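You operate a simulated robot arm through the tools that you are given. There is no shell and no other tool.

You run a simulated two-armed robot. Do the job below in one go: nothing can be reset, and whatever is moved stays where it is left.

Task
Vent the tester, put its gauge in the green tray, lock in the gauge named on the test card.
Fine: vent to zero and back the pressure knob out before you free the gauge.
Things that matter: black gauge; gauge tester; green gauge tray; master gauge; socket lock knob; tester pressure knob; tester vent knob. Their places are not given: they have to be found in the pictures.

The check looks at the end state, three seconds after you hand in, the way a careful person would. Anything else that was tipped, shoved, dropped, spilled or broken makes it a failure.

Robot
Two 7-joint arms with fingered hands on one trunk that stands fixed in place. Base frame: the origin is at the foot of the trunk, x ahead of it, y to its left, z up; the work surface is at about z = 860. Lengths are in mm, angles in degrees, forces in N, time in s.
The left shoulder is at [60, 166, 977], the right one opposite. With the tool pointing down near the work surface each hand reaches from about 360 to 860 mm from the base axis, measured 20 degrees to its own side. Payload 5 kg a hand.
Tool frame (each hand has its own): the origin (TCP) lies between the finger pads and is the grasp point; the fingertips stand 32 mm ahead of it; z points along the fingers, y is the line along which they close. The gripper opens to 160 mm. The gripper's body begins 89 mm behind the TCP. The gripper is a hand of 3 fingers: y runs from the thumb to the fingers, the wrist lies at [0, 0, -267] in the tool frame, and closing takes about 1.5 s.
Orientation is told as [roll, pitch, yaw] about the base's x, y, z axes, in that order, counted from this pose: with the fingers straight down and closing along the base's y, the tool's x points along the base's -x, its y along +y and its z along -z.

Tools
- The arms move only by the tool nudge_tool. It takes "left_targets", "right_targets" or both (then of equal length, played together; a hand with none holds still); each is text: rows parted by semicolons, each of 6 numbers parted by spaces: the shift along the tool's x, y, z in mm, then the turn, a rotation vector about the tool's x, y, z in rad. In form: tx ty tz rx ry rz; .... A call has 1 to 20 rows; each row is the pose to reach, as a shift and turn from the pose commanded when the call began, along the tool's axes at that moment. "left_hand" and "right_hand" are, for a hand that has rows, the gripper command, from -1 (shut) to 1 (fully open), values between in proportion, set as the call begins (left out, the last holds). Rows are played at 5 a second. More than 50 mm and 8.6 degrees between two rows, or a gripper value outside its range, and nothing of the call is played. Where a pose cannot be reached the arm comes as near as it can. A force on the tool above 40 N (or 10 N above the force at the start of the call, whichever is more), or a blocked arm, ends the call early, and 0.2 s more pass. The fingers move at their own pace (about 45 mm/s each) and stop on an object; they squeeze with about 24 N. The grip force told is the motor's: it shows also when the fingers shut on nothing. Time passes only in rows, and 0.2 s behind the last, so rows that repeat a pose let the fingers close. The reply holds the time, the measured pose of the TCP, the force on the tool along the base axes, the opening and the grip force, in the units named above and with some noise, with the torque about the TCP (base axes, N m) and any sound that the robot's microphone picked up.
- Cameras (640 x 400 px; columns grow to the right, rows downward): "scene" is now at [27.6, -62, 1626.7]; the picture's right is [-0.73, -0.68, 0.00], its down [-0.43, 0.46, -0.77] and it looks along [0.53, -0.57, -0.63] (base axes); focal length 333 px, centre (320, 200). "left" rides on the left gripper at [-65, -4, -116] in its tool frame; the picture's right is [0.06, -1.00, 0.00], its down [0.87, 0.05, -0.49] and it looks along [0.49, 0.03, 0.87] (tool axes); focal length 261 px, centre (320, 200). "right" rides on the right gripper at [65, -4, -116] in its tool frame; the picture's right is [0.06, 1.00, 0.00], its down [-0.87, 0.06, -0.49] and it looks along [-0.49, 0.03, 0.87] (tool axes); focal length 261 px, centre (320, 200).
- snapshot(camera): a new picture of that camera. No time passes.
- lift_body(by): slides the trunk up (or, below 0, down) by that many mm; the arms and the scene camera ride with it, the base frame stays. It gives what a move gives, with no picture.
- finger_targets(finger1, finger2, thumb_bend, hand): sets how far each is bent, from 0 (flat) to 100 (curled in); at 30 the hand is open as for a grip, at 70 the pads meet at the TCP. One left out holds its place. A second passes; each finger stops where it meets its share of the squeeze, and holds until it gets a number again. A gripper value or a shape takes the hand back. It gives what a move gives, with no picture; readings hold the bend of each and the force on the fingers (four entries, about 0 where the hand has none), thumb and palm.
- set_grasp(shape, hand): the hand has 3 fingers and takes this shape, open, in about a second: jaw (thumb against the fingers, like two jaws); tri (thumb and two fingers); tip (a fingertip pinch); poke (one finger out to press); point (the index stretched); flat (the hand flat); cup (the hand cupped); fist (a fist). The gripper value then closes the fingers along that shape, each until it touches; the sizes above hold for jaw. It gives what a move gives, with no picture.
- aim_head(pan, tilt): turns the head with the scene camera to pan (to the left, within 86 degrees either way) and tilt (down, from -29 to 69), counted from straight ahead of the robot. It gives what a move gives.
- pixel_to_xyz(camera, pixels): for up to 12 pixels [column, row] of the newest picture of that camera ("zoom" is the newest enlarged one), the place [x, y, z] in the base frame of the surface seen there, good to about 2 mm. No time passes.
- inspect(camera, box): a new picture of the part [left, top, right, bottom] of that camera's present view, enlarged. No time passes.
- sign_off(): hands the job in; it is judged then, once.

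Leave the grippers open and the arms clear of the work at the hand-in unless told otherwise.

The tools are called after ">>>" as name(argument=value, ...) on one line, values as JSON. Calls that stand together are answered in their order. nudge_tool: Moves the arms, as the interface text tells. Its arguments: {"type":"object","properties":{"left_targets":{"type":"string"},"left_hand":{"type":"number"},"right_targets":{"type":"string"},"right_hand":{"type":"number"}},"required":[]} The other tools are called the same way: lift_body (by) slides the trunk up or down; set_grasp (shape, hand) gives the hand a shape; finger_targets (finger1, finger2, thumb_bend, hand) moves the fingers one by one; aim_head (pan, tilt) turns the head that bears the scene camera; snapshot (camera) takes a picture; pixel_to_xyz (camera, pixels) gives the place of the surface under pixels of a picture; inspect (camera, box) takes an enlarged picture of a part of a camera's view; sign_off () hands the job in.

At the start:

```text
clock: 0.0
left_eef_pos: [524.6, -85.0, 1250.4]
left_tool_rot: [0.0, 0.0, 0.1]
left_wrist_force: [0.5, -0.2, 0.1]
left_moment: [0.02, 0.04, -0.01]
left_width: 160.0
left_grip_force: 0.2
left_shape: jaw
left_bend: [30.0, 30.0, 30.0]
left_finger forces: [0.0, 0.1, 0.1, 0.0, 0.0, 0.0]
right_eef_pos: [408.9, -447.1, 1259.3]
right_tool_rot: [0.1, 0.0, -0.1]
right_wrist_force: [0.1, 1.0, 0.6]
right_moment: [-0.02, -0.03, -0.01]
right_width: 160.1
right_grip_force: 0.0
right_shape: jaw
right_bend: [30.0, 30.0, 30.0]
right_finger forces: [0.0, 0.0, 0.1, 0.0, 0.0, 0.0]
trunk travel left (down, up): [-525.0, 65.0]
head pan, tilt: [-47.0, 39.3]
```

scene: 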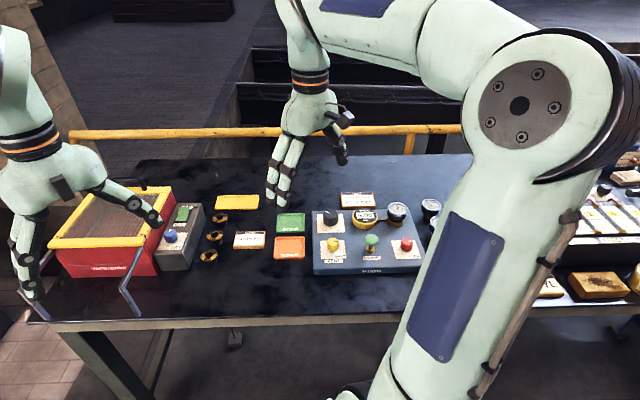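
right: 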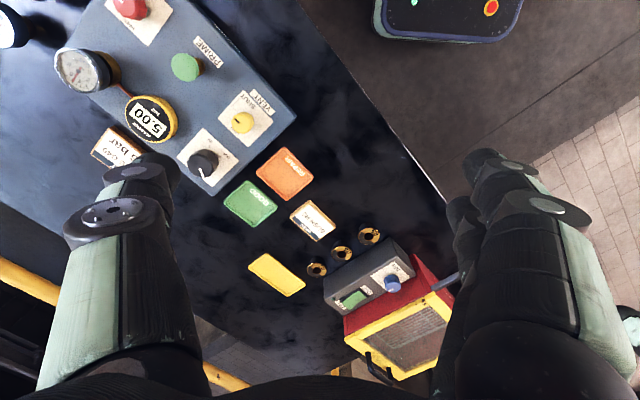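
left: 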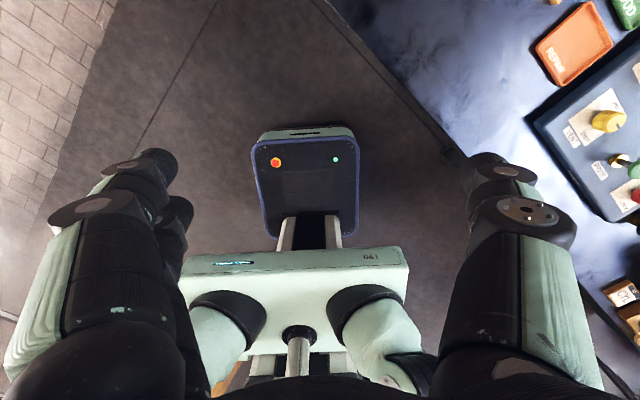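

I can see a blue-grey tester near (365,240) in the scene view, with several knobs, a gauge at about (397,213), trays at (290,222) (green) and (290,247) (orange), and cards. The left arm hides part of the bench. I'll enlarge the views to read the labels.

>>> inspect(camera="scene", box=[200, 170, 440, 320])

>>> inspect(camera="right", box=[0, 0, 320, 200])

>>> inspect(camera="right", box=[200, 120, 460, 380])

>>> inspect(camera="left", box=[480, 0, 640, 400])

>>> inspect(camera="scene", box=[500, 150, 640, 330])

```text
2.67 times, centred on (320, 245) of scene
```

zoom: 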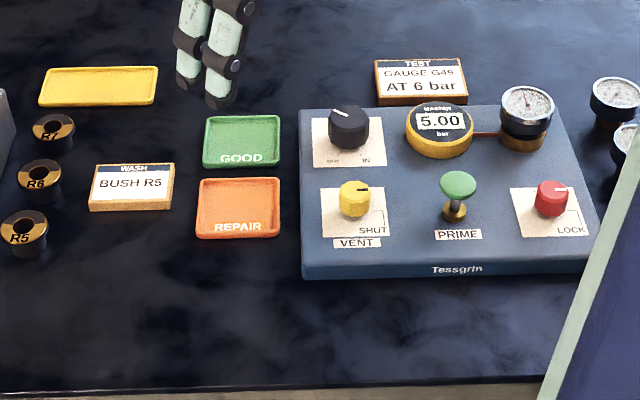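

```text
2.00 times, centred on (160, 100) of right
```

zoom: 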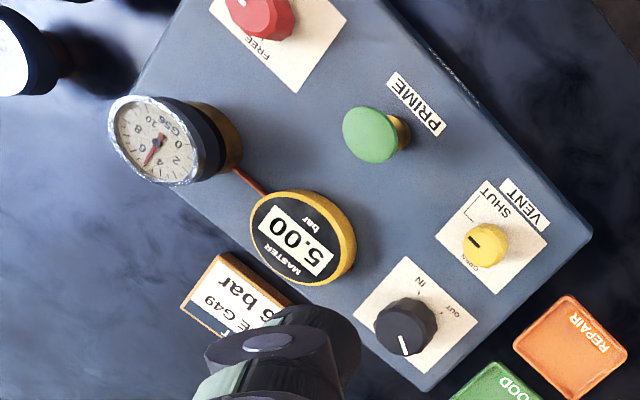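

```text
1.54 times, centred on (330, 250) of right
```

zoom: 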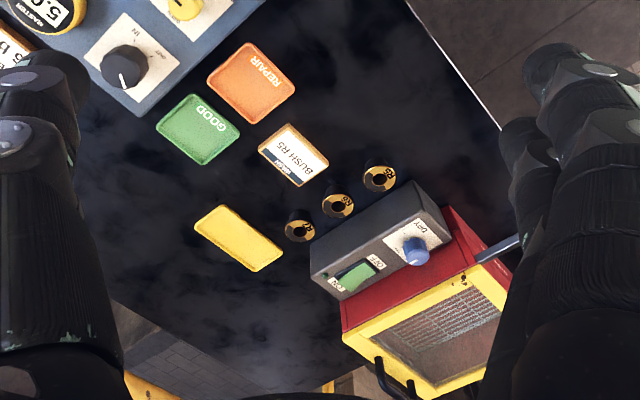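

```text
1.00 times, centred on (560, 200) of left (not enlarged: the box is as wide or as high as the picture)
```

zoom: 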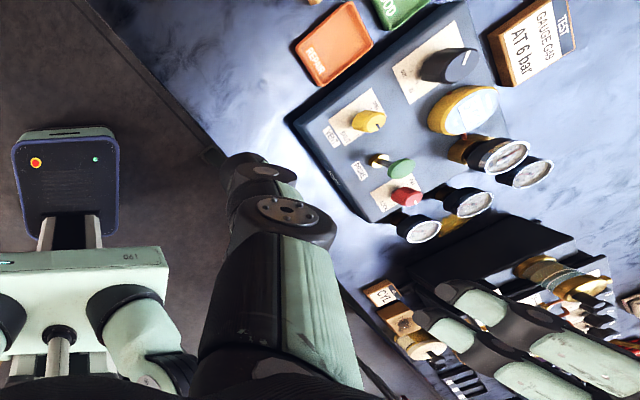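

```text
2.22 times, centred on (570, 240) of scene
```

zoom: 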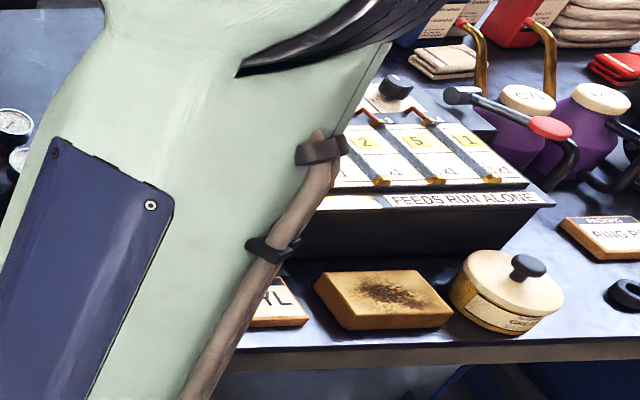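

The tester has a black knob (IN/OUT), a yellow VENT knob (SHUT/OPEN), a green PRIME button, a red FREE/LOCK knob, and a master display showing 5.00 bar. The test card reads "GAUGE G49 AT 6 bar", and the green tray is marked GOOD. Spare gauges stand to the right, partly behind the left arm. I'll measure the main points in the scene picture.

>>> snapshot(camera="scene")

>>> pixel_to_xyz(camera="scene", pixels=[[331, 216], [333, 244], [372, 240], [406, 244], [397, 207], [364, 215], [430, 205], [290, 222], [290, 248], [358, 200], [345, 262], [436, 222]])

```text
taken
```

scene: 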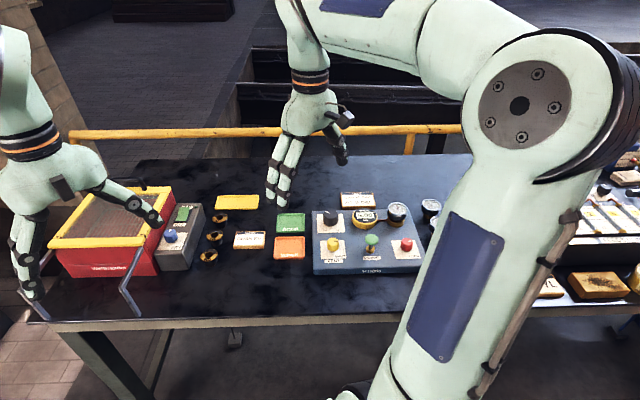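

```text
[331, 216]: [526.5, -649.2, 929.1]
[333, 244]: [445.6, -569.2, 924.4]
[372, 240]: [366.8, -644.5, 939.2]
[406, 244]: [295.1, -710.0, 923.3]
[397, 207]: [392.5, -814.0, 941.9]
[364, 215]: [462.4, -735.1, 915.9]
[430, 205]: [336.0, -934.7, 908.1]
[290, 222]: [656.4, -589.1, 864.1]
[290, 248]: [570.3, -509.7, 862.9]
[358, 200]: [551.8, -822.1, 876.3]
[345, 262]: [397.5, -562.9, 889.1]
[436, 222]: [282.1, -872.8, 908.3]
```

The arm in the middle of the scene picture is the right one, with its elbow out to the right. All the work is on the robot's right side. I'll turn the head further right to look past the arm at the spare gauges.

>>> aim_head(pan=-75, tilt=45)

>>> snapshot(camera="scene")

```text
clock: 0.9
left_eef_pos: [525.3, -85.7, 1249.9]
left_tool_rot: [-0.2, 0.1, 0.1]
left_wrist_force: [0.8, 0.5, 0.1]
left_moment: [0.0, -0.03, -0.02]
left_width: 159.7
left_grip_force: 0.1
left_shape: jaw
left_bend: [30.0, 30.0, 30.0]
left_finger forces: [0.0, 0.1, 0.1, 0.0, 0.0, 0.0]
right_eef_pos: [408.5, -445.1, 1258.6]
right_tool_rot: [0.2, -0.1, -0.1]
right_wrist_force: [0.0, 0.5, 0.0]
right_moment: [-0.01, -0.02, 0.04]
right_width: 159.8
right_grip_force: 0.1
right_shape: jaw
right_bend: [30.0, 30.0, 30.0]
right_finger forces: [0.0, 0.1, 0.1, 0.0, 0.0, 0.0]
trunk travel left (down, up): [-525.0, 65.0]
head pan, tilt: [-75.0, 45.0]
```

```text
taken
```

scene: 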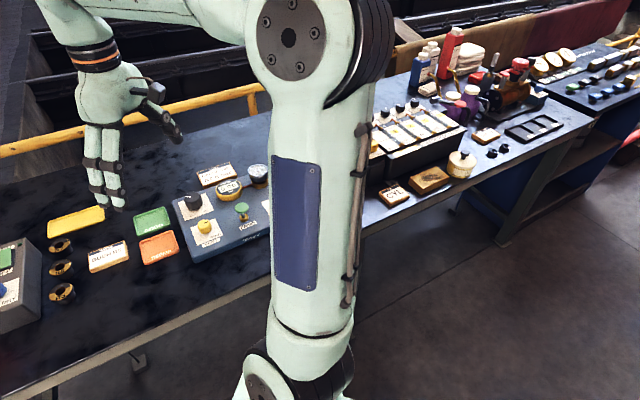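

The right arm's upper part hides the spare gauges. I'll raise the trunk to the top of its travel for more reach. After that I'll swing the right hand over the near side of the bench so its camera sees the gauges.

>>> lift_body(by=60)

>>> nudge_tool(right_targets="17 -29 12 0 0 0.065; 34 -57 23 0 0 0.13; 51 -86 35 0 0 0.196; 68 -115 46 0 0 0.262; 85 -143 58 0 0 0.327; 102 -172 70 0 0 0.393; 120 -200 81 0 0 0.458; 137 -229 93 0 0 0.523; 154 -258 104 0 0 0.589; 171 -287 116 0 0 0.654; 188 -315 127 0 0 0.72; 205 -344 139 0 0 0.785")

>>> snapshot(camera="scene")

>>> snapshot(camera="right")

```text
clock: 1.9
left_eef_pos: [524.7, -85.7, 1310.6]
left_tool_rot: [-0.1, 0.1, 0.1]
left_wrist_force: [-0.5, -0.2, -1.1]
left_moment: [-0.03, -0.03, -0.02]
left_width: 159.9
left_grip_force: 0.1
left_shape: jaw
left_bend: [30.0, 30.0, 30.0]
left_finger forces: [0.1, 0.1, 0.1, 0.0, 0.0, 0.1]
right_eef_pos: [407.7, -446.0, 1320.2]
right_tool_rot: [0.1, 0.0, -0.1]
right_wrist_force: [0.7, 0.2, -0.4]
right_moment: [0.02, 0.01, 0.0]
right_width: 159.9
right_grip_force: 0.1
right_shape: jaw
right_bend: [30.0, 30.0, 30.0]
right_finger forces: [0.0, 0.0, 0.0, 0.0, 0.0, 0.0]
trunk travel left (down, up): [-585.0, 5.0]
head pan, tilt: [-75.0, 45.0]
```

```text
clock: 4.5
left_eef_pos: [524.5, -86.2, 1310.0]
left_tool_rot: [0.0, 0.1, 0.0]
left_wrist_force: [0.0, -0.9, -0.5]
left_moment: [0.02, -0.01, -0.01]
left_width: 159.6
left_grip_force: 0.0
left_shape: jaw
left_bend: [30.0, 30.0, 30.0]
left_finger forces: [0.1, 0.0, 0.0, 0.0, 0.1, 0.1]
right_eef_pos: [203.2, -789.6, 1172.5]
right_tool_rot: [0.0, 0.1, -45.1]
right_wrist_force: [0.8, -0.1, 0.5]
right_moment: [0.02, -0.03, 0.04]
right_width: 159.8
right_grip_force: 0.0
right_shape: jaw
right_bend: [30.0, 30.0, 30.0]
right_finger forces: [0.0, 0.1, 0.1, 0.0, 0.1, 0.0]
trunk travel left (down, up): [-585.0, 5.0]
head pan, tilt: [-75.0, 45.0]
```

```text
taken
```

scene: 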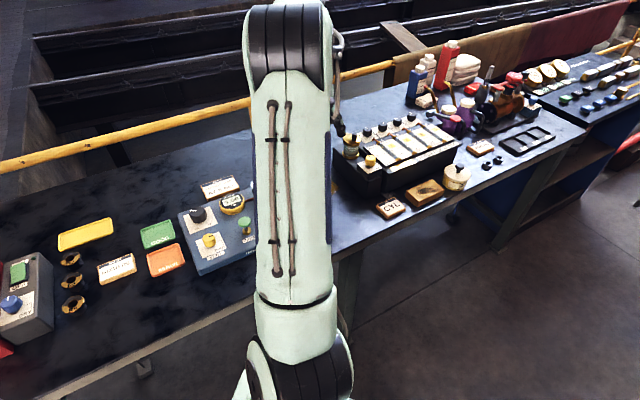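

```text
taken
```

right: 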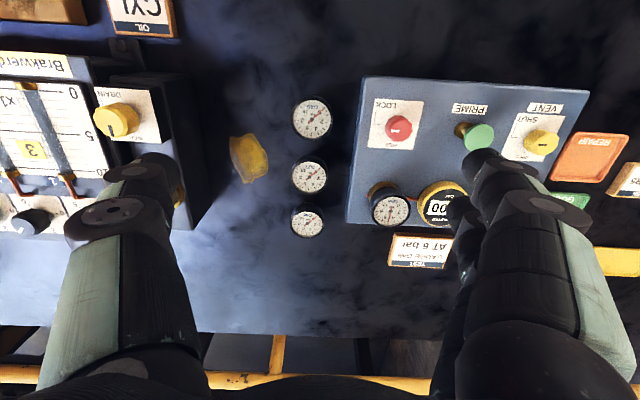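

The right hand's camera now sees three spare gauges in a row at (313,118), (309,174) and (307,220). I'll zoom in to read their dials and the tester.

>>> inspect(camera="right", box=[270, 90, 350, 140])

>>> inspect(camera="right", box=[270, 150, 350, 200])

>>> inspect(camera="right", box=[270, 195, 350, 245])

>>> inspect(camera="right", box=[340, 80, 500, 280])

>>> inspect(camera="right", box=[440, 70, 640, 230])

>>> pixel_to_xyz(camera="right", pixels=[[313, 118], [309, 174], [307, 220], [399, 127], [390, 210], [473, 137], [541, 144], [250, 158], [375, 185], [350, 222], [300, 145], [420, 250]])

```text
8.00 times, centred on (310, 115) of right
```

zoom: 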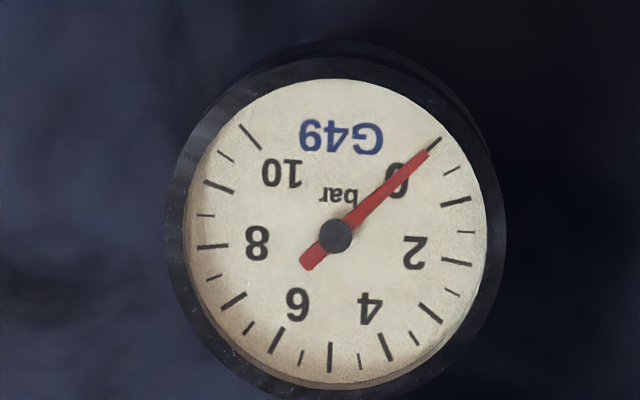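

```text
8.00 times, centred on (310, 175) of right
```

zoom: 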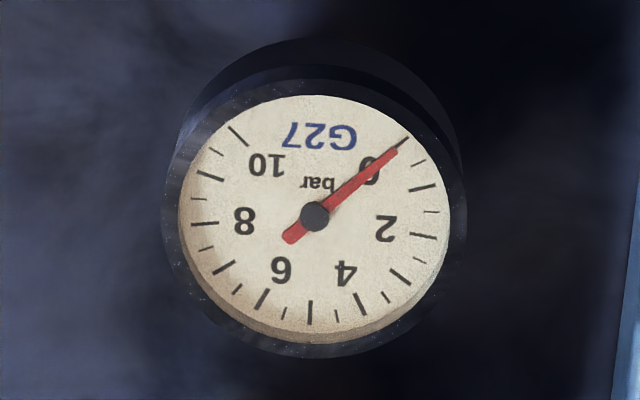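

```text
8.00 times, centred on (310, 220) of right
```

zoom: 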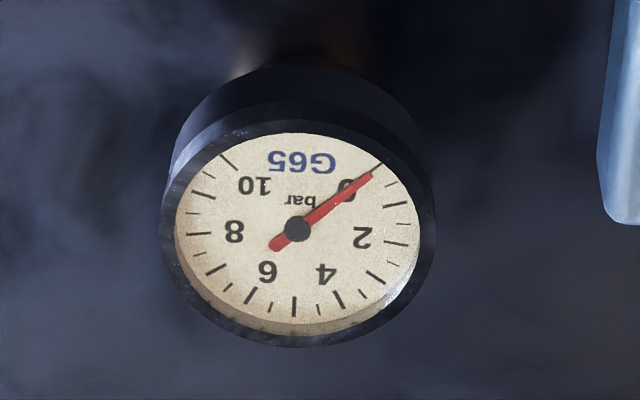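

```text
2.00 times, centred on (420, 180) of right
```

zoom: 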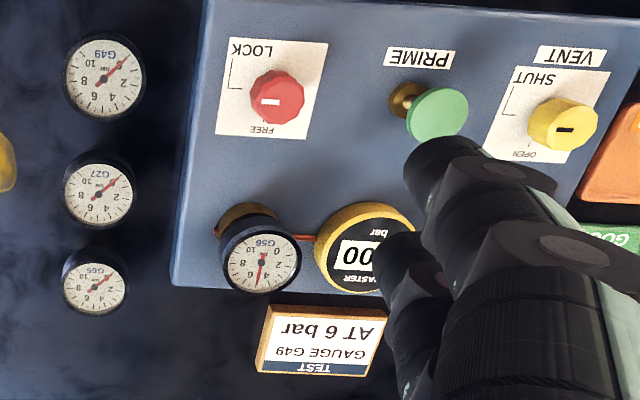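

```text
2.50 times, centred on (540, 150) of right
```

zoom: 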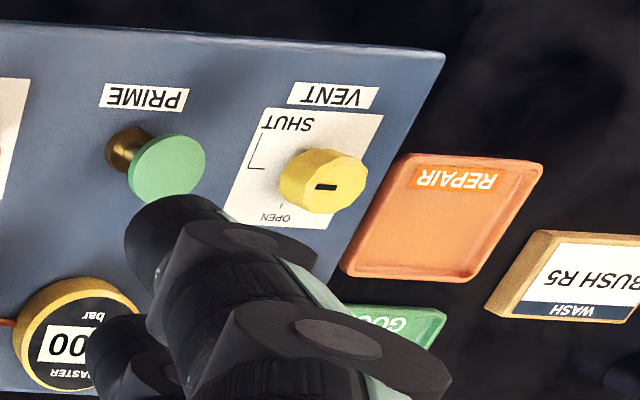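

```text
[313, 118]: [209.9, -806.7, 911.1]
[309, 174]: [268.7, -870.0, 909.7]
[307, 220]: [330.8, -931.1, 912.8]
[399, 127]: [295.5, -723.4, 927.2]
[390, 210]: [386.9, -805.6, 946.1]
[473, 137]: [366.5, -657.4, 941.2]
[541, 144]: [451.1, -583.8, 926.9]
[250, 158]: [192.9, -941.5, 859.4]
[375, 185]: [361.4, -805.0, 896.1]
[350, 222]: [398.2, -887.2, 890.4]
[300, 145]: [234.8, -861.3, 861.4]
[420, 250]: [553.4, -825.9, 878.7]
```

The nearest spare at about (210,-807) reads G49, the one the card asks for. The gauge in the tester reads G56. Now I'll look closely at the knobs and their pointers.

>>> inspect(camera="scene", box=[170, 180, 270, 280])

>>> inspect(camera="right", box=[360, 90, 440, 160])

>>> inspect(camera="right", box=[495, 95, 575, 165])

>>> inspect(camera="right", box=[350, 170, 460, 250])

```text
4.00 times, centred on (220, 230) of scene
```

zoom: 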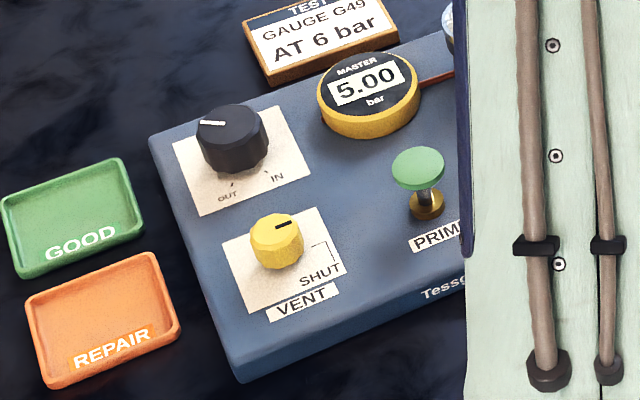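

```text
5.71 times, centred on (400, 125) of right
```

zoom: 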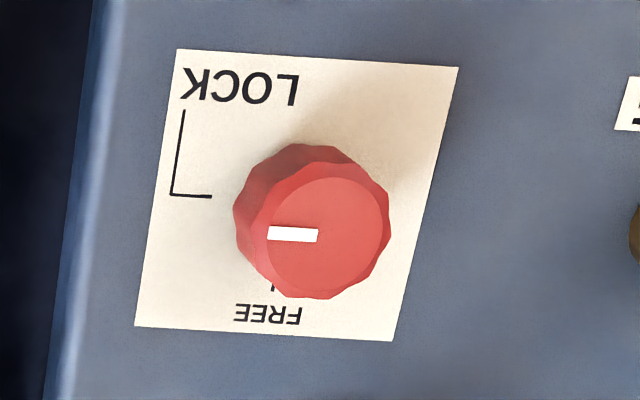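

```text
5.71 times, centred on (535, 130) of right
```

zoom: 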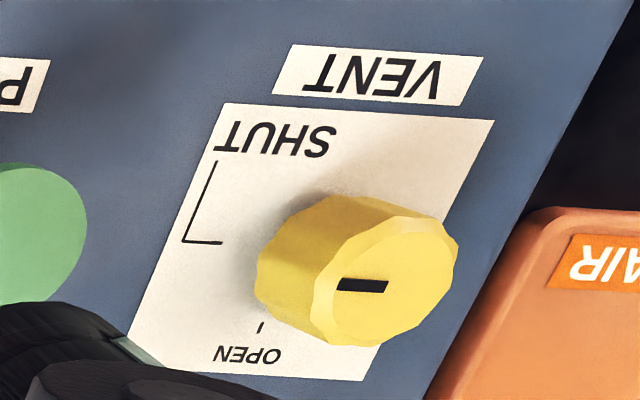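

```text
5.00 times, centred on (405, 210) of right
```

zoom: 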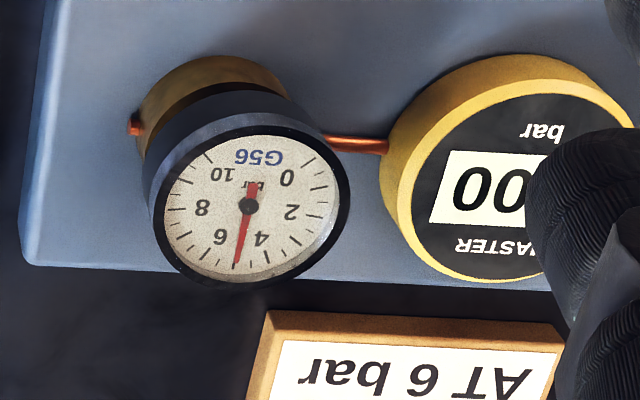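

Seen from the operator's side:
- **Red lock knob:** it points right, at LOCK. FREE is at the back, a quarter turn counterclockwise.
- **Yellow vent knob:** it points right, at SHUT. OPEN is at the back, also a quarter turn counterclockwise.
- **Black knob:** it points left, with OUT at the front and IN at the front right.

Next I'll move the right hand back over the front of the tester so its camera sees the whole panel.

>>> nudge_tool(right_targets="12 41 -2 0 0 0; 24 82 -4 0 0 0; 36 123 -6 0 0 0; 48 164 -8 0 0 0; 58 205 -8 0 0 0")

>>> snapshot(camera="right")

>>> snapshot(camera="scene")

```text
clock: 5.7
left_eef_pos: [525.5, -84.6, 1311.7]
left_tool_rot: [-0.1, 0.1, 0.0]
left_wrist_force: [0.3, -0.2, -0.6]
left_moment: [-0.03, 0.02, 0.02]
left_width: 160.1
left_grip_force: 0.1
left_shape: jaw
left_bend: [30.0, 30.0, 30.0]
left_finger forces: [0.0, 0.0, 0.0, 0.1, 0.1, 0.0]
right_eef_pos: [306.2, -600.9, 1188.5]
right_tool_rot: [0.0, 0.0, -45.0]
right_wrist_force: [0.2, 0.9, -0.4]
right_moment: [-0.02, 0.02, -0.01]
right_width: 159.9
right_grip_force: 0.1
right_shape: jaw
right_bend: [30.0, 30.0, 30.0]
right_finger forces: [0.0, 0.0, 0.1, 0.1, 0.1, 0.0]
trunk travel left (down, up): [-585.0, 5.0]
head pan, tilt: [-75.0, 45.0]
```

```text
taken
```

right: 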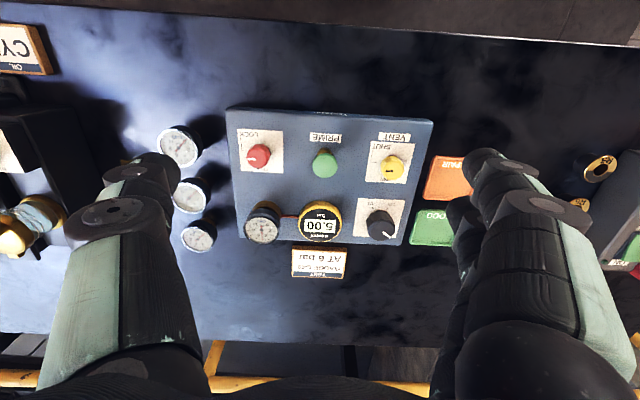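

```text
taken
```

scene: 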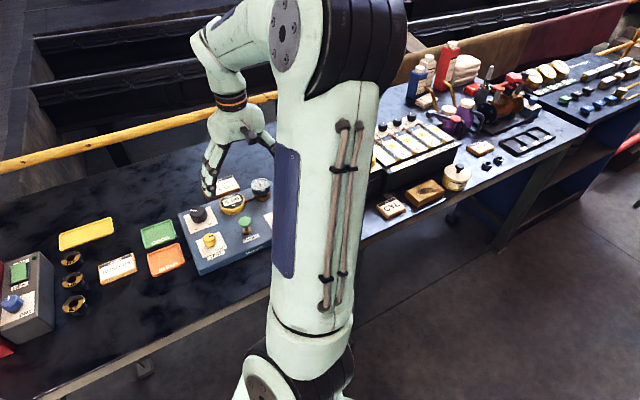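

The whole panel is clear of fingers in this view. I'll zoom in on each knob to get its centre, outline and label.

>>> inspect(camera="right", box=[340, 190, 420, 250])

>>> pixel_to_xyz(camera="right", pixels=[[235, 112], [425, 123], [237, 225], [402, 240], [330, 185], [410, 140], [433, 185], [259, 232], [245, 160], [419, 229], [444, 175], [419, 243]])

>>> inspect(camera="right", box=[365, 140, 425, 185])

```text
6.67 times, centred on (380, 220) of right
```

zoom: 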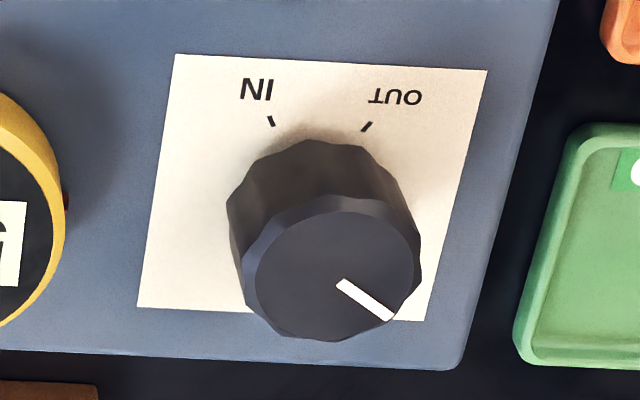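

```text
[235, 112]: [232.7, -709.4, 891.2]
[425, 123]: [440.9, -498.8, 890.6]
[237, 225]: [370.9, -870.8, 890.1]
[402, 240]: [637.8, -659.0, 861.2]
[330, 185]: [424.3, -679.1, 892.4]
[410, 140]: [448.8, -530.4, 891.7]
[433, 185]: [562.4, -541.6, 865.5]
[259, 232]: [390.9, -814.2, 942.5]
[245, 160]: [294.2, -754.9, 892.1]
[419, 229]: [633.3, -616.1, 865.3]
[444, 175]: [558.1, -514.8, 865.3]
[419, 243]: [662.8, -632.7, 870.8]
```

```text
8.89 times, centred on (395, 162) of right
```

zoom: 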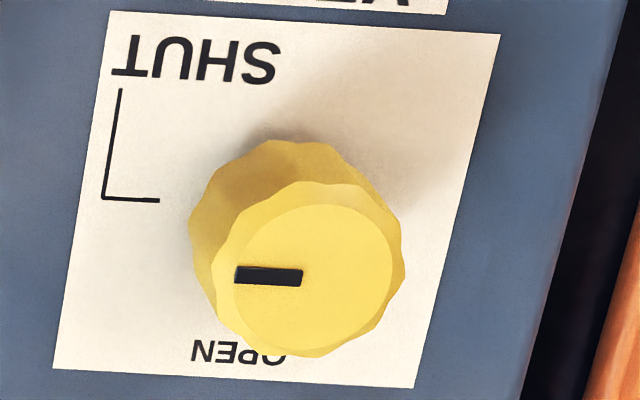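

The black knob's pointer is at about 10 o'clock. OUT is at 7 o'clock and IN at 5 o'clock, so backing it out means turning it counterclockwise. I'll measure the vent knob in the zoom picture: top-face centre near (312,280), its rims and the panel around it.

>>> pixel_to_xyz(camera="zoom", pixels=[[312, 282], [240, 282], [385, 282], [312, 212], [312, 345], [130, 200], [450, 200], [85, 250], [340, 60], [258, 352], [200, 250], [395, 240]])

>>> inspect(camera="right", box=[345, 195, 417, 240])

```text
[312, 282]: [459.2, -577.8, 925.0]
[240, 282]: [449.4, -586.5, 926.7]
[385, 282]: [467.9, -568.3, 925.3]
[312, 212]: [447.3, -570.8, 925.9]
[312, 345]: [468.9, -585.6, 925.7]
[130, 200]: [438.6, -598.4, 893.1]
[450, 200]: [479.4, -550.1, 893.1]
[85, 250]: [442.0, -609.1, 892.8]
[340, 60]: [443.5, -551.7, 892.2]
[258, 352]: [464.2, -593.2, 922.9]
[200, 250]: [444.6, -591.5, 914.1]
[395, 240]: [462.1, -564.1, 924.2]
```

```text
8.89 times, centred on (381, 218) of right
```

zoom: 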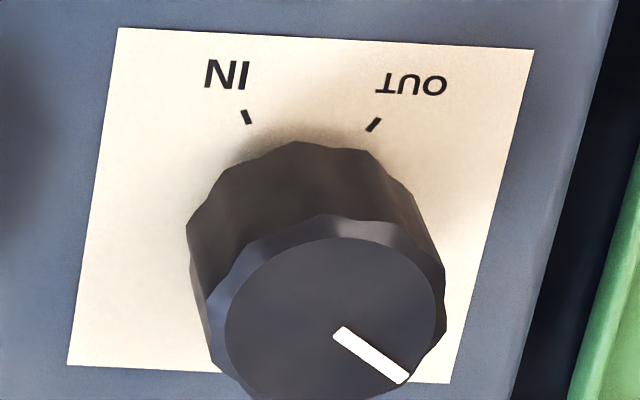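

The vent knob's centre comes out at about (458.5,-577.8), with its top at z 925 and the panel at z 892. I'll bring the right hand above it with the fingers partly closed to about 70 mm. The yaw goes to -90, so the quarter turn runs from -90 to 0.

>>> nudge_tool(right_targets="-11 15 22 0 0 0.098; -23 31 45 0 0 0.196; -34 46 67 0 0 0.294; -46 62 89 0 0 0.393; -57 77 112 0 0 0.491; -69 93 134 0 0 0.589; -80 108 156 0 0 0.687; -91.4 124 178.5 0 0 0.785; -91.4 124 178.5 0 0 0.785", right_hand=-0.125)

>>> snapshot(camera="right")

>>> snapshot(camera="scene")

```text
clock: 7.7
left_eef_pos: [524.4, -86.4, 1310.9]
left_tool_rot: [0.0, 0.1, 0.1]
left_wrist_force: [-0.5, -0.3, 0.2]
left_moment: [-0.01, 0.03, 0.0]
left_width: 160.0
left_grip_force: 0.1
left_shape: jaw
left_bend: [30.0, 30.0, 30.0]
left_finger forces: [0.0, 0.0, 0.0, 0.0, 0.0, 0.0]
right_eef_pos: [454.9, -579.3, 1008.6]
right_tool_rot: [0.1, 0.0, -90.1]
right_wrist_force: [-0.4, -0.1, 0.7]
right_moment: [0.0, 0.04, 0.0]
right_width: 70.7
right_grip_force: 0.2
right_shape: jaw
right_bend: [73.0, 73.0, 70.0]
right_finger forces: [0.1, 0.0, 0.0, 0.0, 0.0, 0.0]
trunk travel left (down, up): [-585.0, 5.0]
head pan, tilt: [-75.0, 45.0]
```

```text
taken
```

right: 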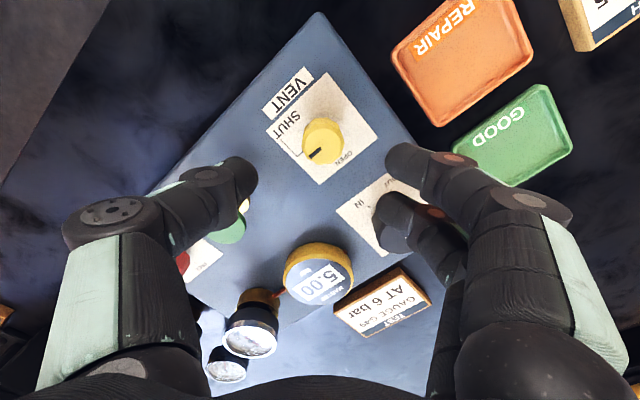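

```text
taken
```

scene: 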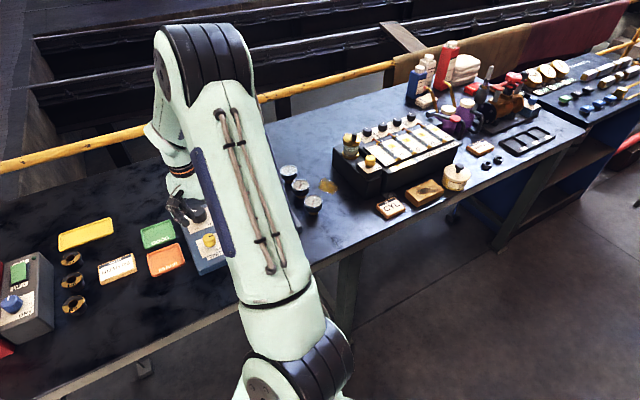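

The hand is above the vent knob, seen at (322,140), and still turned to -90. I'll re-measure the knob centre from this closer view before going down.

>>> inspect(camera="right", box=[272, 110, 368, 170])

```text
6.67 times, centred on (320, 140) of right
```

zoom: 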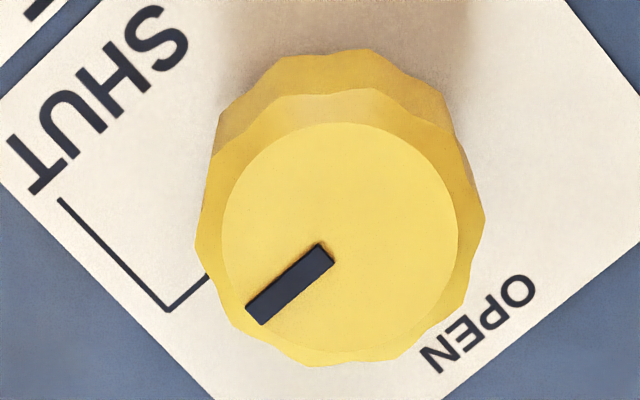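

>>> pixel_to_xyz(camera="zoom", pixels=[[340, 235], [228, 235], [455, 235], [340, 128], [340, 345], [265, 155], [420, 155], [260, 310], [420, 315], [330, 60], [600, 200], [60, 100]])

```text
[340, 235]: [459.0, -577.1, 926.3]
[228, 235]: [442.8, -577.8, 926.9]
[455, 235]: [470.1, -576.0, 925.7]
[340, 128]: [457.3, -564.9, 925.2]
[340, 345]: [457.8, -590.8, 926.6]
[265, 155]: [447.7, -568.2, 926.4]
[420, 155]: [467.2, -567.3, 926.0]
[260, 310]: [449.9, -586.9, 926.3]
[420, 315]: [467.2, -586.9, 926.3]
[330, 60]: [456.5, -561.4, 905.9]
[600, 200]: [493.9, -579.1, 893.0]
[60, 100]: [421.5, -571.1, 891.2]
```

Knob centre is (457.5,-577.6), top z 926. I'll correct by about 2 mm and go straight down to TCP z 931, which puts the fingertips about 6 mm above the panel.

>>> nudge_tool(right_targets="1.7 2.6 20 0 0 0; 1.7 2.6 40 0 0 0; 1.7 2.6 58 0 0 0; 1.7 2.6 70 0 0 0; 1.7 2.6 77 0 0 0; 1.7 2.6 77 0 0 0")

>>> snapshot(camera="right")

>>> snapshot(camera="scene")

```text
clock: 9.1
left_eef_pos: [524.6, -84.9, 1310.7]
left_tool_rot: [0.0, 0.1, 0.1]
left_wrist_force: [-0.9, 0.2, 0.9]
left_moment: [-0.01, 0.01, 0.02]
left_width: 159.8
left_grip_force: 0.0
left_shape: jaw
left_bend: [30.0, 30.0, 30.0]
left_finger forces: [0.0, 0.0, 0.0, 0.0, 0.0, 0.0]
right_eef_pos: [459.2, -578.8, 932.0]
right_tool_rot: [0.0, -0.1, -90.0]
right_wrist_force: [-0.1, -0.2, -0.4]
right_moment: [0.0, 0.0, 0.0]
right_width: 70.4
right_grip_force: 0.0
right_shape: jaw
right_bend: [73.0, 73.0, 70.0]
right_finger forces: [0.0, 0.1, 0.0, 0.0, 0.0, 0.0]
trunk travel left (down, up): [-585.0, 5.0]
head pan, tilt: [-75.0, 45.0]
```

```text
taken
```

right: 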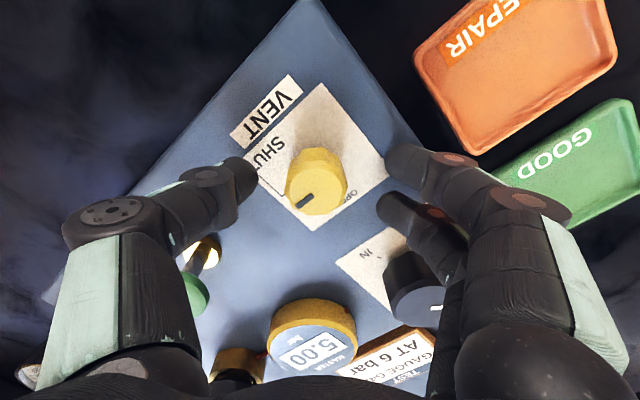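

```text
taken
```

scene: 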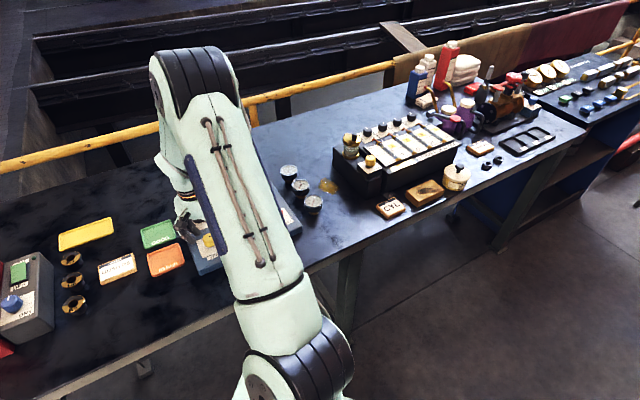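

The knob sits between the thumb at (235,180) and the two fingers at (400,165)/(395,210), and nothing is touching. I'll close on it.

>>> nudge_tool(right_targets="0 0 0 0 0 0; 0 0 0 0 0 0; 0 0 0 0 0 0; 0 0 0 0 0 0; 0 0 0 0 0 0; 0 0 0 0 0 0", right_hand=-1)

>>> snapshot(camera="right")

```text
clock: 10.5
left_eef_pos: [525.4, -86.9, 1310.9]
left_tool_rot: [-0.1, 0.1, 0.2]
left_wrist_force: [0.4, 0.6, 0.0]
left_moment: [-0.01, 0.03, -0.02]
left_width: 159.9
left_grip_force: 0.0
left_shape: jaw
left_bend: [30.0, 30.0, 30.0]
left_finger forces: [0.0, 0.0, 0.1, 0.1, 0.0, 0.0]
right_eef_pos: [460.6, -578.3, 931.2]
right_tool_rot: [0.1, 0.0, -90.0]
right_wrist_force: [-0.8, -0.2, -2.3]
right_moment: [-0.01, 0.03, -0.02]
right_width: 22.9
right_grip_force: 23.9
right_shape: jaw
right_bend: [72.0, 72.0, 70.0]
right_finger forces: [10.0, 10.1, 0.1, 0.0, 21.4, 0.0]
trunk travel left (down, up): [-585.0, 5.0]
head pan, tilt: [-75.0, 45.0]
```

```text
taken
```

right: 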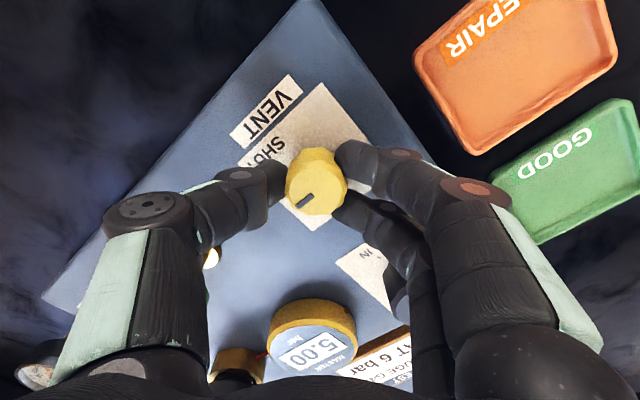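

Both sides hold the knob, with a grip force of 24 N. Now I'll turn it a quarter turn counterclockwise seen from above, which is a negative turn about the tool's z.

>>> nudge_tool(right_targets="0 0 0 0 0 -0.131; 0 0 0 0 0 -0.262; 0 0 0 0 0 -0.393; 0 0 0 0 0 -0.524; 0 0 0 0 0 -0.654; 0 0 0 0 0 -0.785; 0 0 0 0 0 -0.916; 0 0 0 0 0 -1.047; 0 0 0 0 0 -1.178; 0 0 0 0 0 -1.309; 0 0 0 0 0 -1.44; 0 0 0 0 0 -1.571; 0 0 0 0 0 -1.571")

>>> snapshot(camera="right")

>>> snapshot(camera="scene")

```text
clock: 13.3
left_eef_pos: [523.1, -84.9, 1312.5]
left_tool_rot: [0.0, 0.0, 0.1]
left_wrist_force: [0.5, 0.2, -0.4]
left_moment: [0.02, 0.01, 0.01]
left_width: 159.8
left_grip_force: 0.1
left_shape: jaw
left_bend: [30.0, 30.0, 30.0]
left_finger forces: [0.1, 0.1, 0.0, 0.0, 0.1, 0.0]
right_eef_pos: [458.8, -576.8, 931.9]
right_tool_rot: [0.1, 0.0, 0.0]
right_wrist_force: [-25.0, 9.2, -1.3]
right_moment: [0.35, 0.51, -0.02]
right_width: 22.1
right_grip_force: 24.3
right_shape: jaw
right_bend: [72.0, 71.0, 70.0]
right_finger forces: [19.9, 10.8, 0.0, 0.0, 18.8, 0.1]
trunk travel left (down, up): [-585.0, 5.0]
head pan, tilt: [-75.0, 45.0]
```

```text
taken
```

right: 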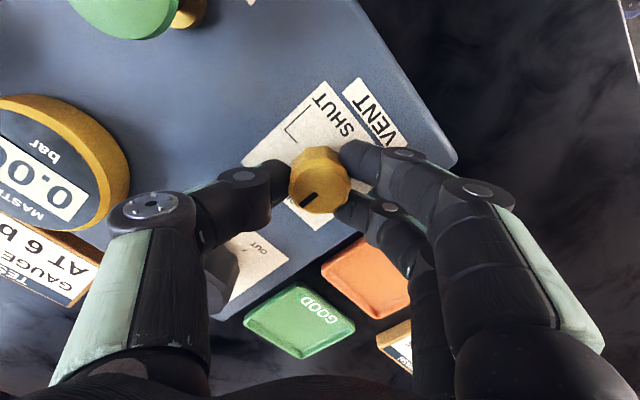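

```text
taken
```

scene: 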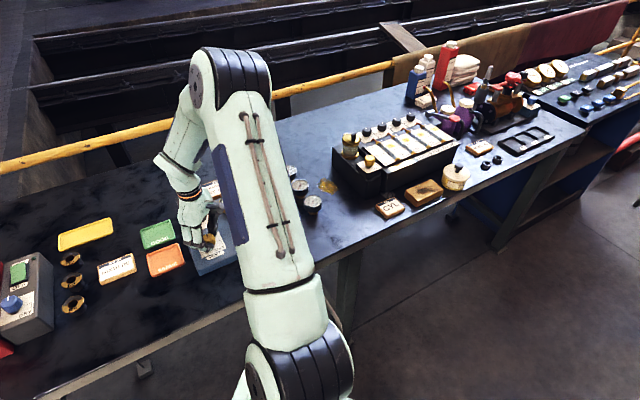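

The master display now begins "0.0", so the vent has opened. There is about 25 N of side load on the tool, so I'll let go and look at the pointer.

>>> nudge_tool(right_targets="0 0 0 0 0 0; 0 0 0 0 0 0; 0 0 0 0 0 0; 0 0 0 0 0 0", right_hand=-0.125)

>>> inspect(camera="right", box=[240, 70, 410, 230])

>>> inspect(camera="right", box=[0, 80, 140, 290])

```text
clock: 14.3
left_eef_pos: [525.1, -84.9, 1311.3]
left_tool_rot: [-0.2, 0.1, 0.0]
left_wrist_force: [-0.6, -0.6, 0.6]
left_moment: [-0.05, 0.0, 0.02]
left_width: 159.8
left_grip_force: 0.0
left_shape: jaw
left_bend: [30.0, 30.0, 30.0]
left_finger forces: [0.1, 0.0, 0.1, 0.0, 0.1, 0.0]
right_eef_pos: [463.0, -576.1, 931.8]
right_tool_rot: [-0.1, -0.1, 0.1]
right_wrist_force: [-0.1, 0.2, -0.4]
right_moment: [-0.06, 0.01, -0.04]
right_width: 69.2
right_grip_force: 0.1
right_shape: jaw
right_bend: [73.0, 73.0, 70.0]
right_finger forces: [0.0, 0.0, 0.1, 0.1, 0.1, 0.1]
trunk travel left (down, up): [-585.0, 5.0]
head pan, tilt: [-75.0, 45.0]
```

```text
2.50 times, centred on (325, 150) of right
```

zoom: 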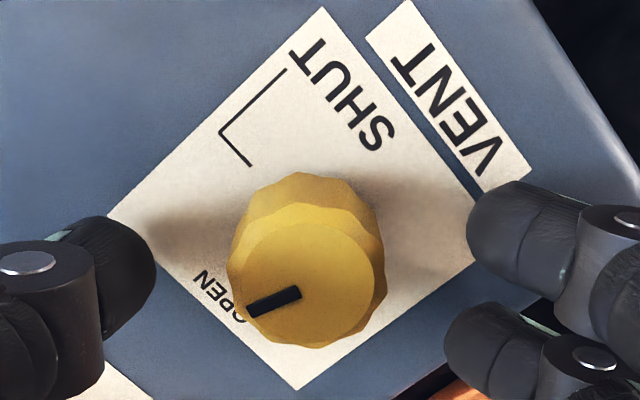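

```text
1.90 times, centred on (70, 185) of right
```

zoom: 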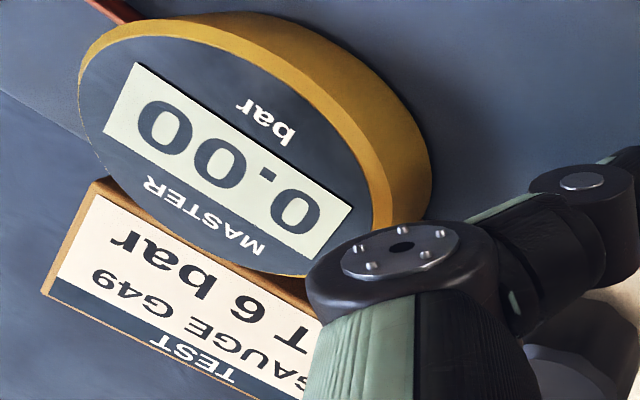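

The master reads 0.00 bar. The vent pointer has gone about 70 degrees and is roughly 20 short of the OPEN mark. The tool axis is also about 6 mm off the knob centre in x. I'll re-centre, step the hand back 30 degrees and grip again to finish the turn.

>>> nudge_tool(right_targets="2 0 0 0 0 0.13; 4 -0.5 0 0 0 0.26; 5.7 -0.5 0 0 0 0.39; 5.7 -0.5 0 0 0 0.52; 5.7 -0.5 0 0 0 0.52")

>>> snapshot(camera="right")

```text
clock: 15.5
left_eef_pos: [524.2, -85.7, 1311.8]
left_tool_rot: [-0.1, 0.1, 0.1]
left_wrist_force: [-1.2, 0.2, 0.3]
left_moment: [-0.03, -0.02, -0.01]
left_width: 159.8
left_grip_force: 0.0
left_shape: jaw
left_bend: [30.0, 30.0, 30.0]
left_finger forces: [0.1, 0.0, 0.0, 0.0, 0.1, 0.0]
right_eef_pos: [455.3, -579.1, 931.1]
right_tool_rot: [0.1, 0.0, -29.8]
right_wrist_force: [-0.7, -0.8, -0.8]
right_moment: [0.01, 0.0, 0.02]
right_width: 69.3
right_grip_force: 0.1
right_shape: jaw
right_bend: [73.0, 73.0, 70.0]
right_finger forces: [0.0, 0.0, 0.0, 0.0, 0.1, 0.0]
trunk travel left (down, up): [-585.0, 5.0]
head pan, tilt: [-75.0, 45.0]
```

```text
taken
```

right: 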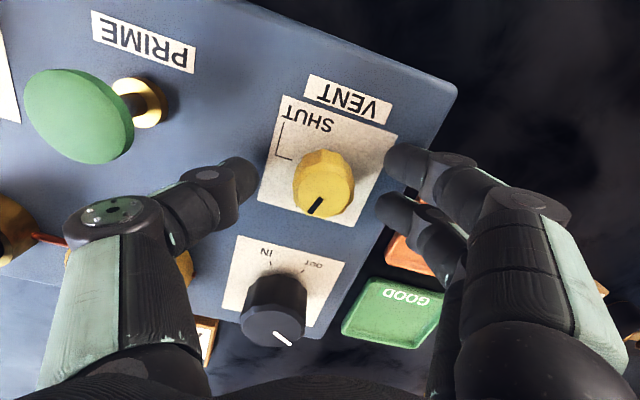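

The knob's top is at (326,190), about 3 mm toward the fingers. I'll centre on it and close.

>>> nudge_tool(right_targets="0.8 2.7 0 0 0 0; 0.8 2.7 0 0 0 0; 0.8 2.7 0 0 0 0; 0.8 2.7 0 0 0 0; 0.8 2.7 0 0 0 0; 0.8 2.7 0 0 0 0; 0.8 2.7 0 0 0 0", right_hand=-1)

>>> nudge_tool(right_targets="0 0 0 0 0 -0.12; 0 0 0 0 0 -0.24; 0 0 0 0 0 -0.36; 0 0 0 0 0 -0.45; 0 0 0 0 0 -0.45")

>>> inspect(camera="right", box=[240, 70, 410, 230])

```text
clock: 17.1
left_eef_pos: [525.0, -86.4, 1310.2]
left_tool_rot: [-0.1, 0.2, 0.1]
left_wrist_force: [0.0, 0.0, -0.3]
left_moment: [0.03, -0.01, 0.02]
left_width: 160.3
left_grip_force: 0.1
left_shape: jaw
left_bend: [30.0, 30.0, 30.0]
left_finger forces: [0.1, 0.1, 0.0, 0.0, 0.0, 0.0]
right_eef_pos: [457.3, -576.2, 931.8]
right_tool_rot: [0.1, 0.0, -29.8]
right_wrist_force: [-0.9, 0.5, -2.1]
right_moment: [0.04, 0.01, -0.03]
right_width: 23.5
right_grip_force: 24.0
right_shape: jaw
right_bend: [72.0, 72.0, 70.0]
right_finger forces: [10.5, 9.8, 0.0, 0.1, 21.2, 0.1]
trunk travel left (down, up): [-585.0, 5.0]
head pan, tilt: [-75.0, 45.0]
```

```text
clock: 18.3
left_eef_pos: [525.2, -86.3, 1310.4]
left_tool_rot: [0.1, 0.1, 0.0]
left_wrist_force: [0.2, 0.2, -0.3]
left_moment: [0.03, -0.01, -0.02]
left_width: 160.1
left_grip_force: 0.0
left_shape: jaw
left_bend: [30.0, 30.0, 30.0]
left_finger forces: [0.0, 0.0, 0.0, 0.0, 0.0, 0.0]
right_eef_pos: [457.3, -577.4, 932.0]
right_tool_rot: [0.1, 0.1, -4.0]
right_wrist_force: [-1.5, -1.5, -8.4]
right_moment: [-0.01, 0.07, -0.46]
right_width: 22.9
right_grip_force: 23.9
right_shape: jaw
right_bend: [72.0, 72.0, 70.0]
right_finger forces: [11.7, 16.2, 0.0, 0.0, 21.4, 0.0]
trunk travel left (down, up): [-585.0, 5.0]
head pan, tilt: [-75.0, 45.0]
```

```text
2.50 times, centred on (325, 150) of right
```

zoom: 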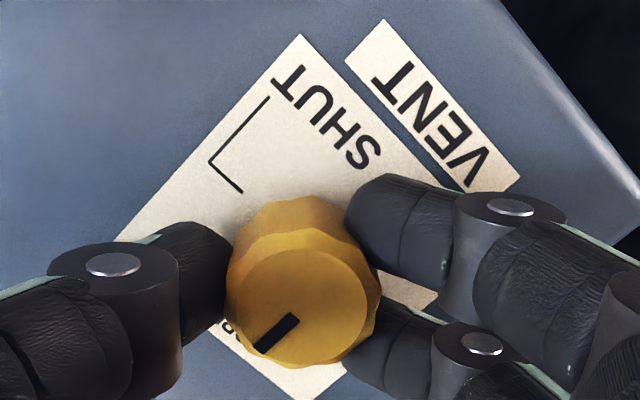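

The pointer now lies on the OPEN mark, and there is a little end-stop torque (-0.46 N m). I'll let go, rise, and move back to look at the black pressure knob.

>>> nudge_tool(right_targets="0 0 0 0 0 0.05; 0 0 0 0 0 0.05; 0 0 0 0 0 0.05; 0 0 0 0 0 0.05", right_hand=-0.125)

>>> nudge_tool(right_targets="0 0 -30 0 0 0.1; 0 0 -70 0 0 0.2; 0 0 -110 0 0 0.3; 0 0 -110 0 0 0.42; 0 0 -110 0 0 0.54; 0 0 -110 0 0 0.66; 0 0 -110 0 0 0.7")

>>> snapshot(camera="right")

```text
clock: 19.3
left_eef_pos: [525.2, -85.7, 1309.7]
left_tool_rot: [-0.1, 0.1, 0.1]
left_wrist_force: [0.5, 0.1, 0.1]
left_moment: [-0.01, 0.0, 0.0]
left_width: 159.9
left_grip_force: 0.0
left_shape: jaw
left_bend: [30.0, 30.0, 30.0]
left_finger forces: [0.0, 0.0, 0.1, 0.0, 0.0, 0.0]
right_eef_pos: [455.8, -577.0, 931.3]
right_tool_rot: [0.0, 0.1, -6.9]
right_wrist_force: [-0.2, 0.1, -0.4]
right_moment: [0.02, 0.02, 0.0]
right_width: 69.6
right_grip_force: 0.1
right_shape: jaw
right_bend: [73.0, 73.0, 70.0]
right_finger forces: [0.0, 0.0, 0.0, 0.1, 0.0, 0.0]
trunk travel left (down, up): [-585.0, 5.0]
head pan, tilt: [-75.0, 45.0]
```

```text
clock: 20.9
left_eef_pos: [526.0, -85.1, 1310.4]
left_tool_rot: [-0.2, 0.1, 0.1]
left_wrist_force: [1.0, 0.1, 0.4]
left_moment: [-0.02, 0.01, 0.0]
left_width: 160.0
left_grip_force: 0.1
left_shape: jaw
left_bend: [30.0, 30.0, 30.0]
left_finger forces: [0.0, 0.0, 0.0, 0.0, 0.0, 0.0]
right_eef_pos: [456.0, -575.6, 1041.6]
right_tool_rot: [0.0, -0.1, -47.2]
right_wrist_force: [-0.4, 1.0, 0.6]
right_moment: [-0.02, 0.01, 0.0]
right_width: 69.3
right_grip_force: 0.2
right_shape: jaw
right_bend: [73.0, 73.0, 70.0]
right_finger forces: [0.1, 0.0, 0.0, 0.0, 0.0, 0.0]
trunk travel left (down, up): [-585.0, 5.0]
head pan, tilt: [-75.0, 45.0]
```

```text
taken
```

right: 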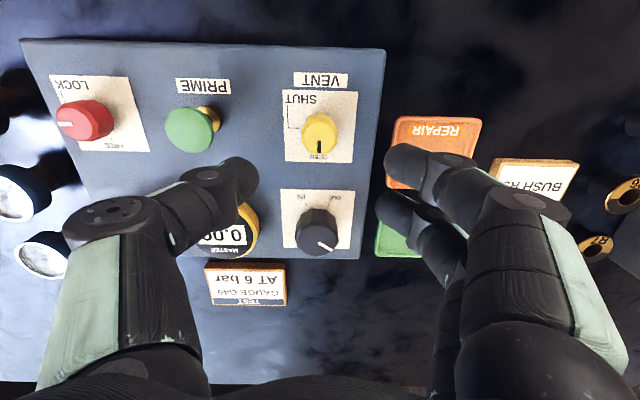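

The vent points squarely at OPEN, and with yaw -47 the view lines up with the tester. I'll zoom on the black knob at (317,228) and measure it.

>>> inspect(camera="right", box=[270, 190, 366, 250])

>>> pixel_to_xyz(camera="zoom", pixels=[[316, 320], [245, 320], [385, 320], [316, 260], [316, 375], [265, 280], [365, 280], [275, 360], [360, 360], [130, 200], [520, 200], [60, 100]])

```text
6.67 times, centred on (318, 220) of right
```

zoom: 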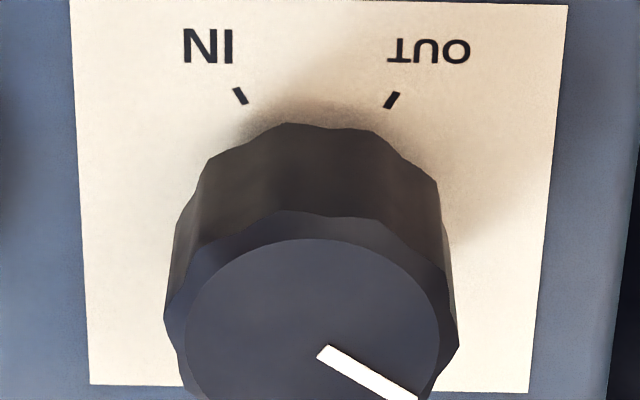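

```text
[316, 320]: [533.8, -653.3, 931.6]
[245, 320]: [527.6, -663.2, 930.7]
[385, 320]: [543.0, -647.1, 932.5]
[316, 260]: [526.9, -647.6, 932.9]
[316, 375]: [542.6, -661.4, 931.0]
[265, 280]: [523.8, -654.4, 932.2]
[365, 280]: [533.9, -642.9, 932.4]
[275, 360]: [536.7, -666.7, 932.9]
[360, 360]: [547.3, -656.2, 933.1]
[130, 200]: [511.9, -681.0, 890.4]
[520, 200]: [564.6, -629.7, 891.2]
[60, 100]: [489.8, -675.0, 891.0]
```

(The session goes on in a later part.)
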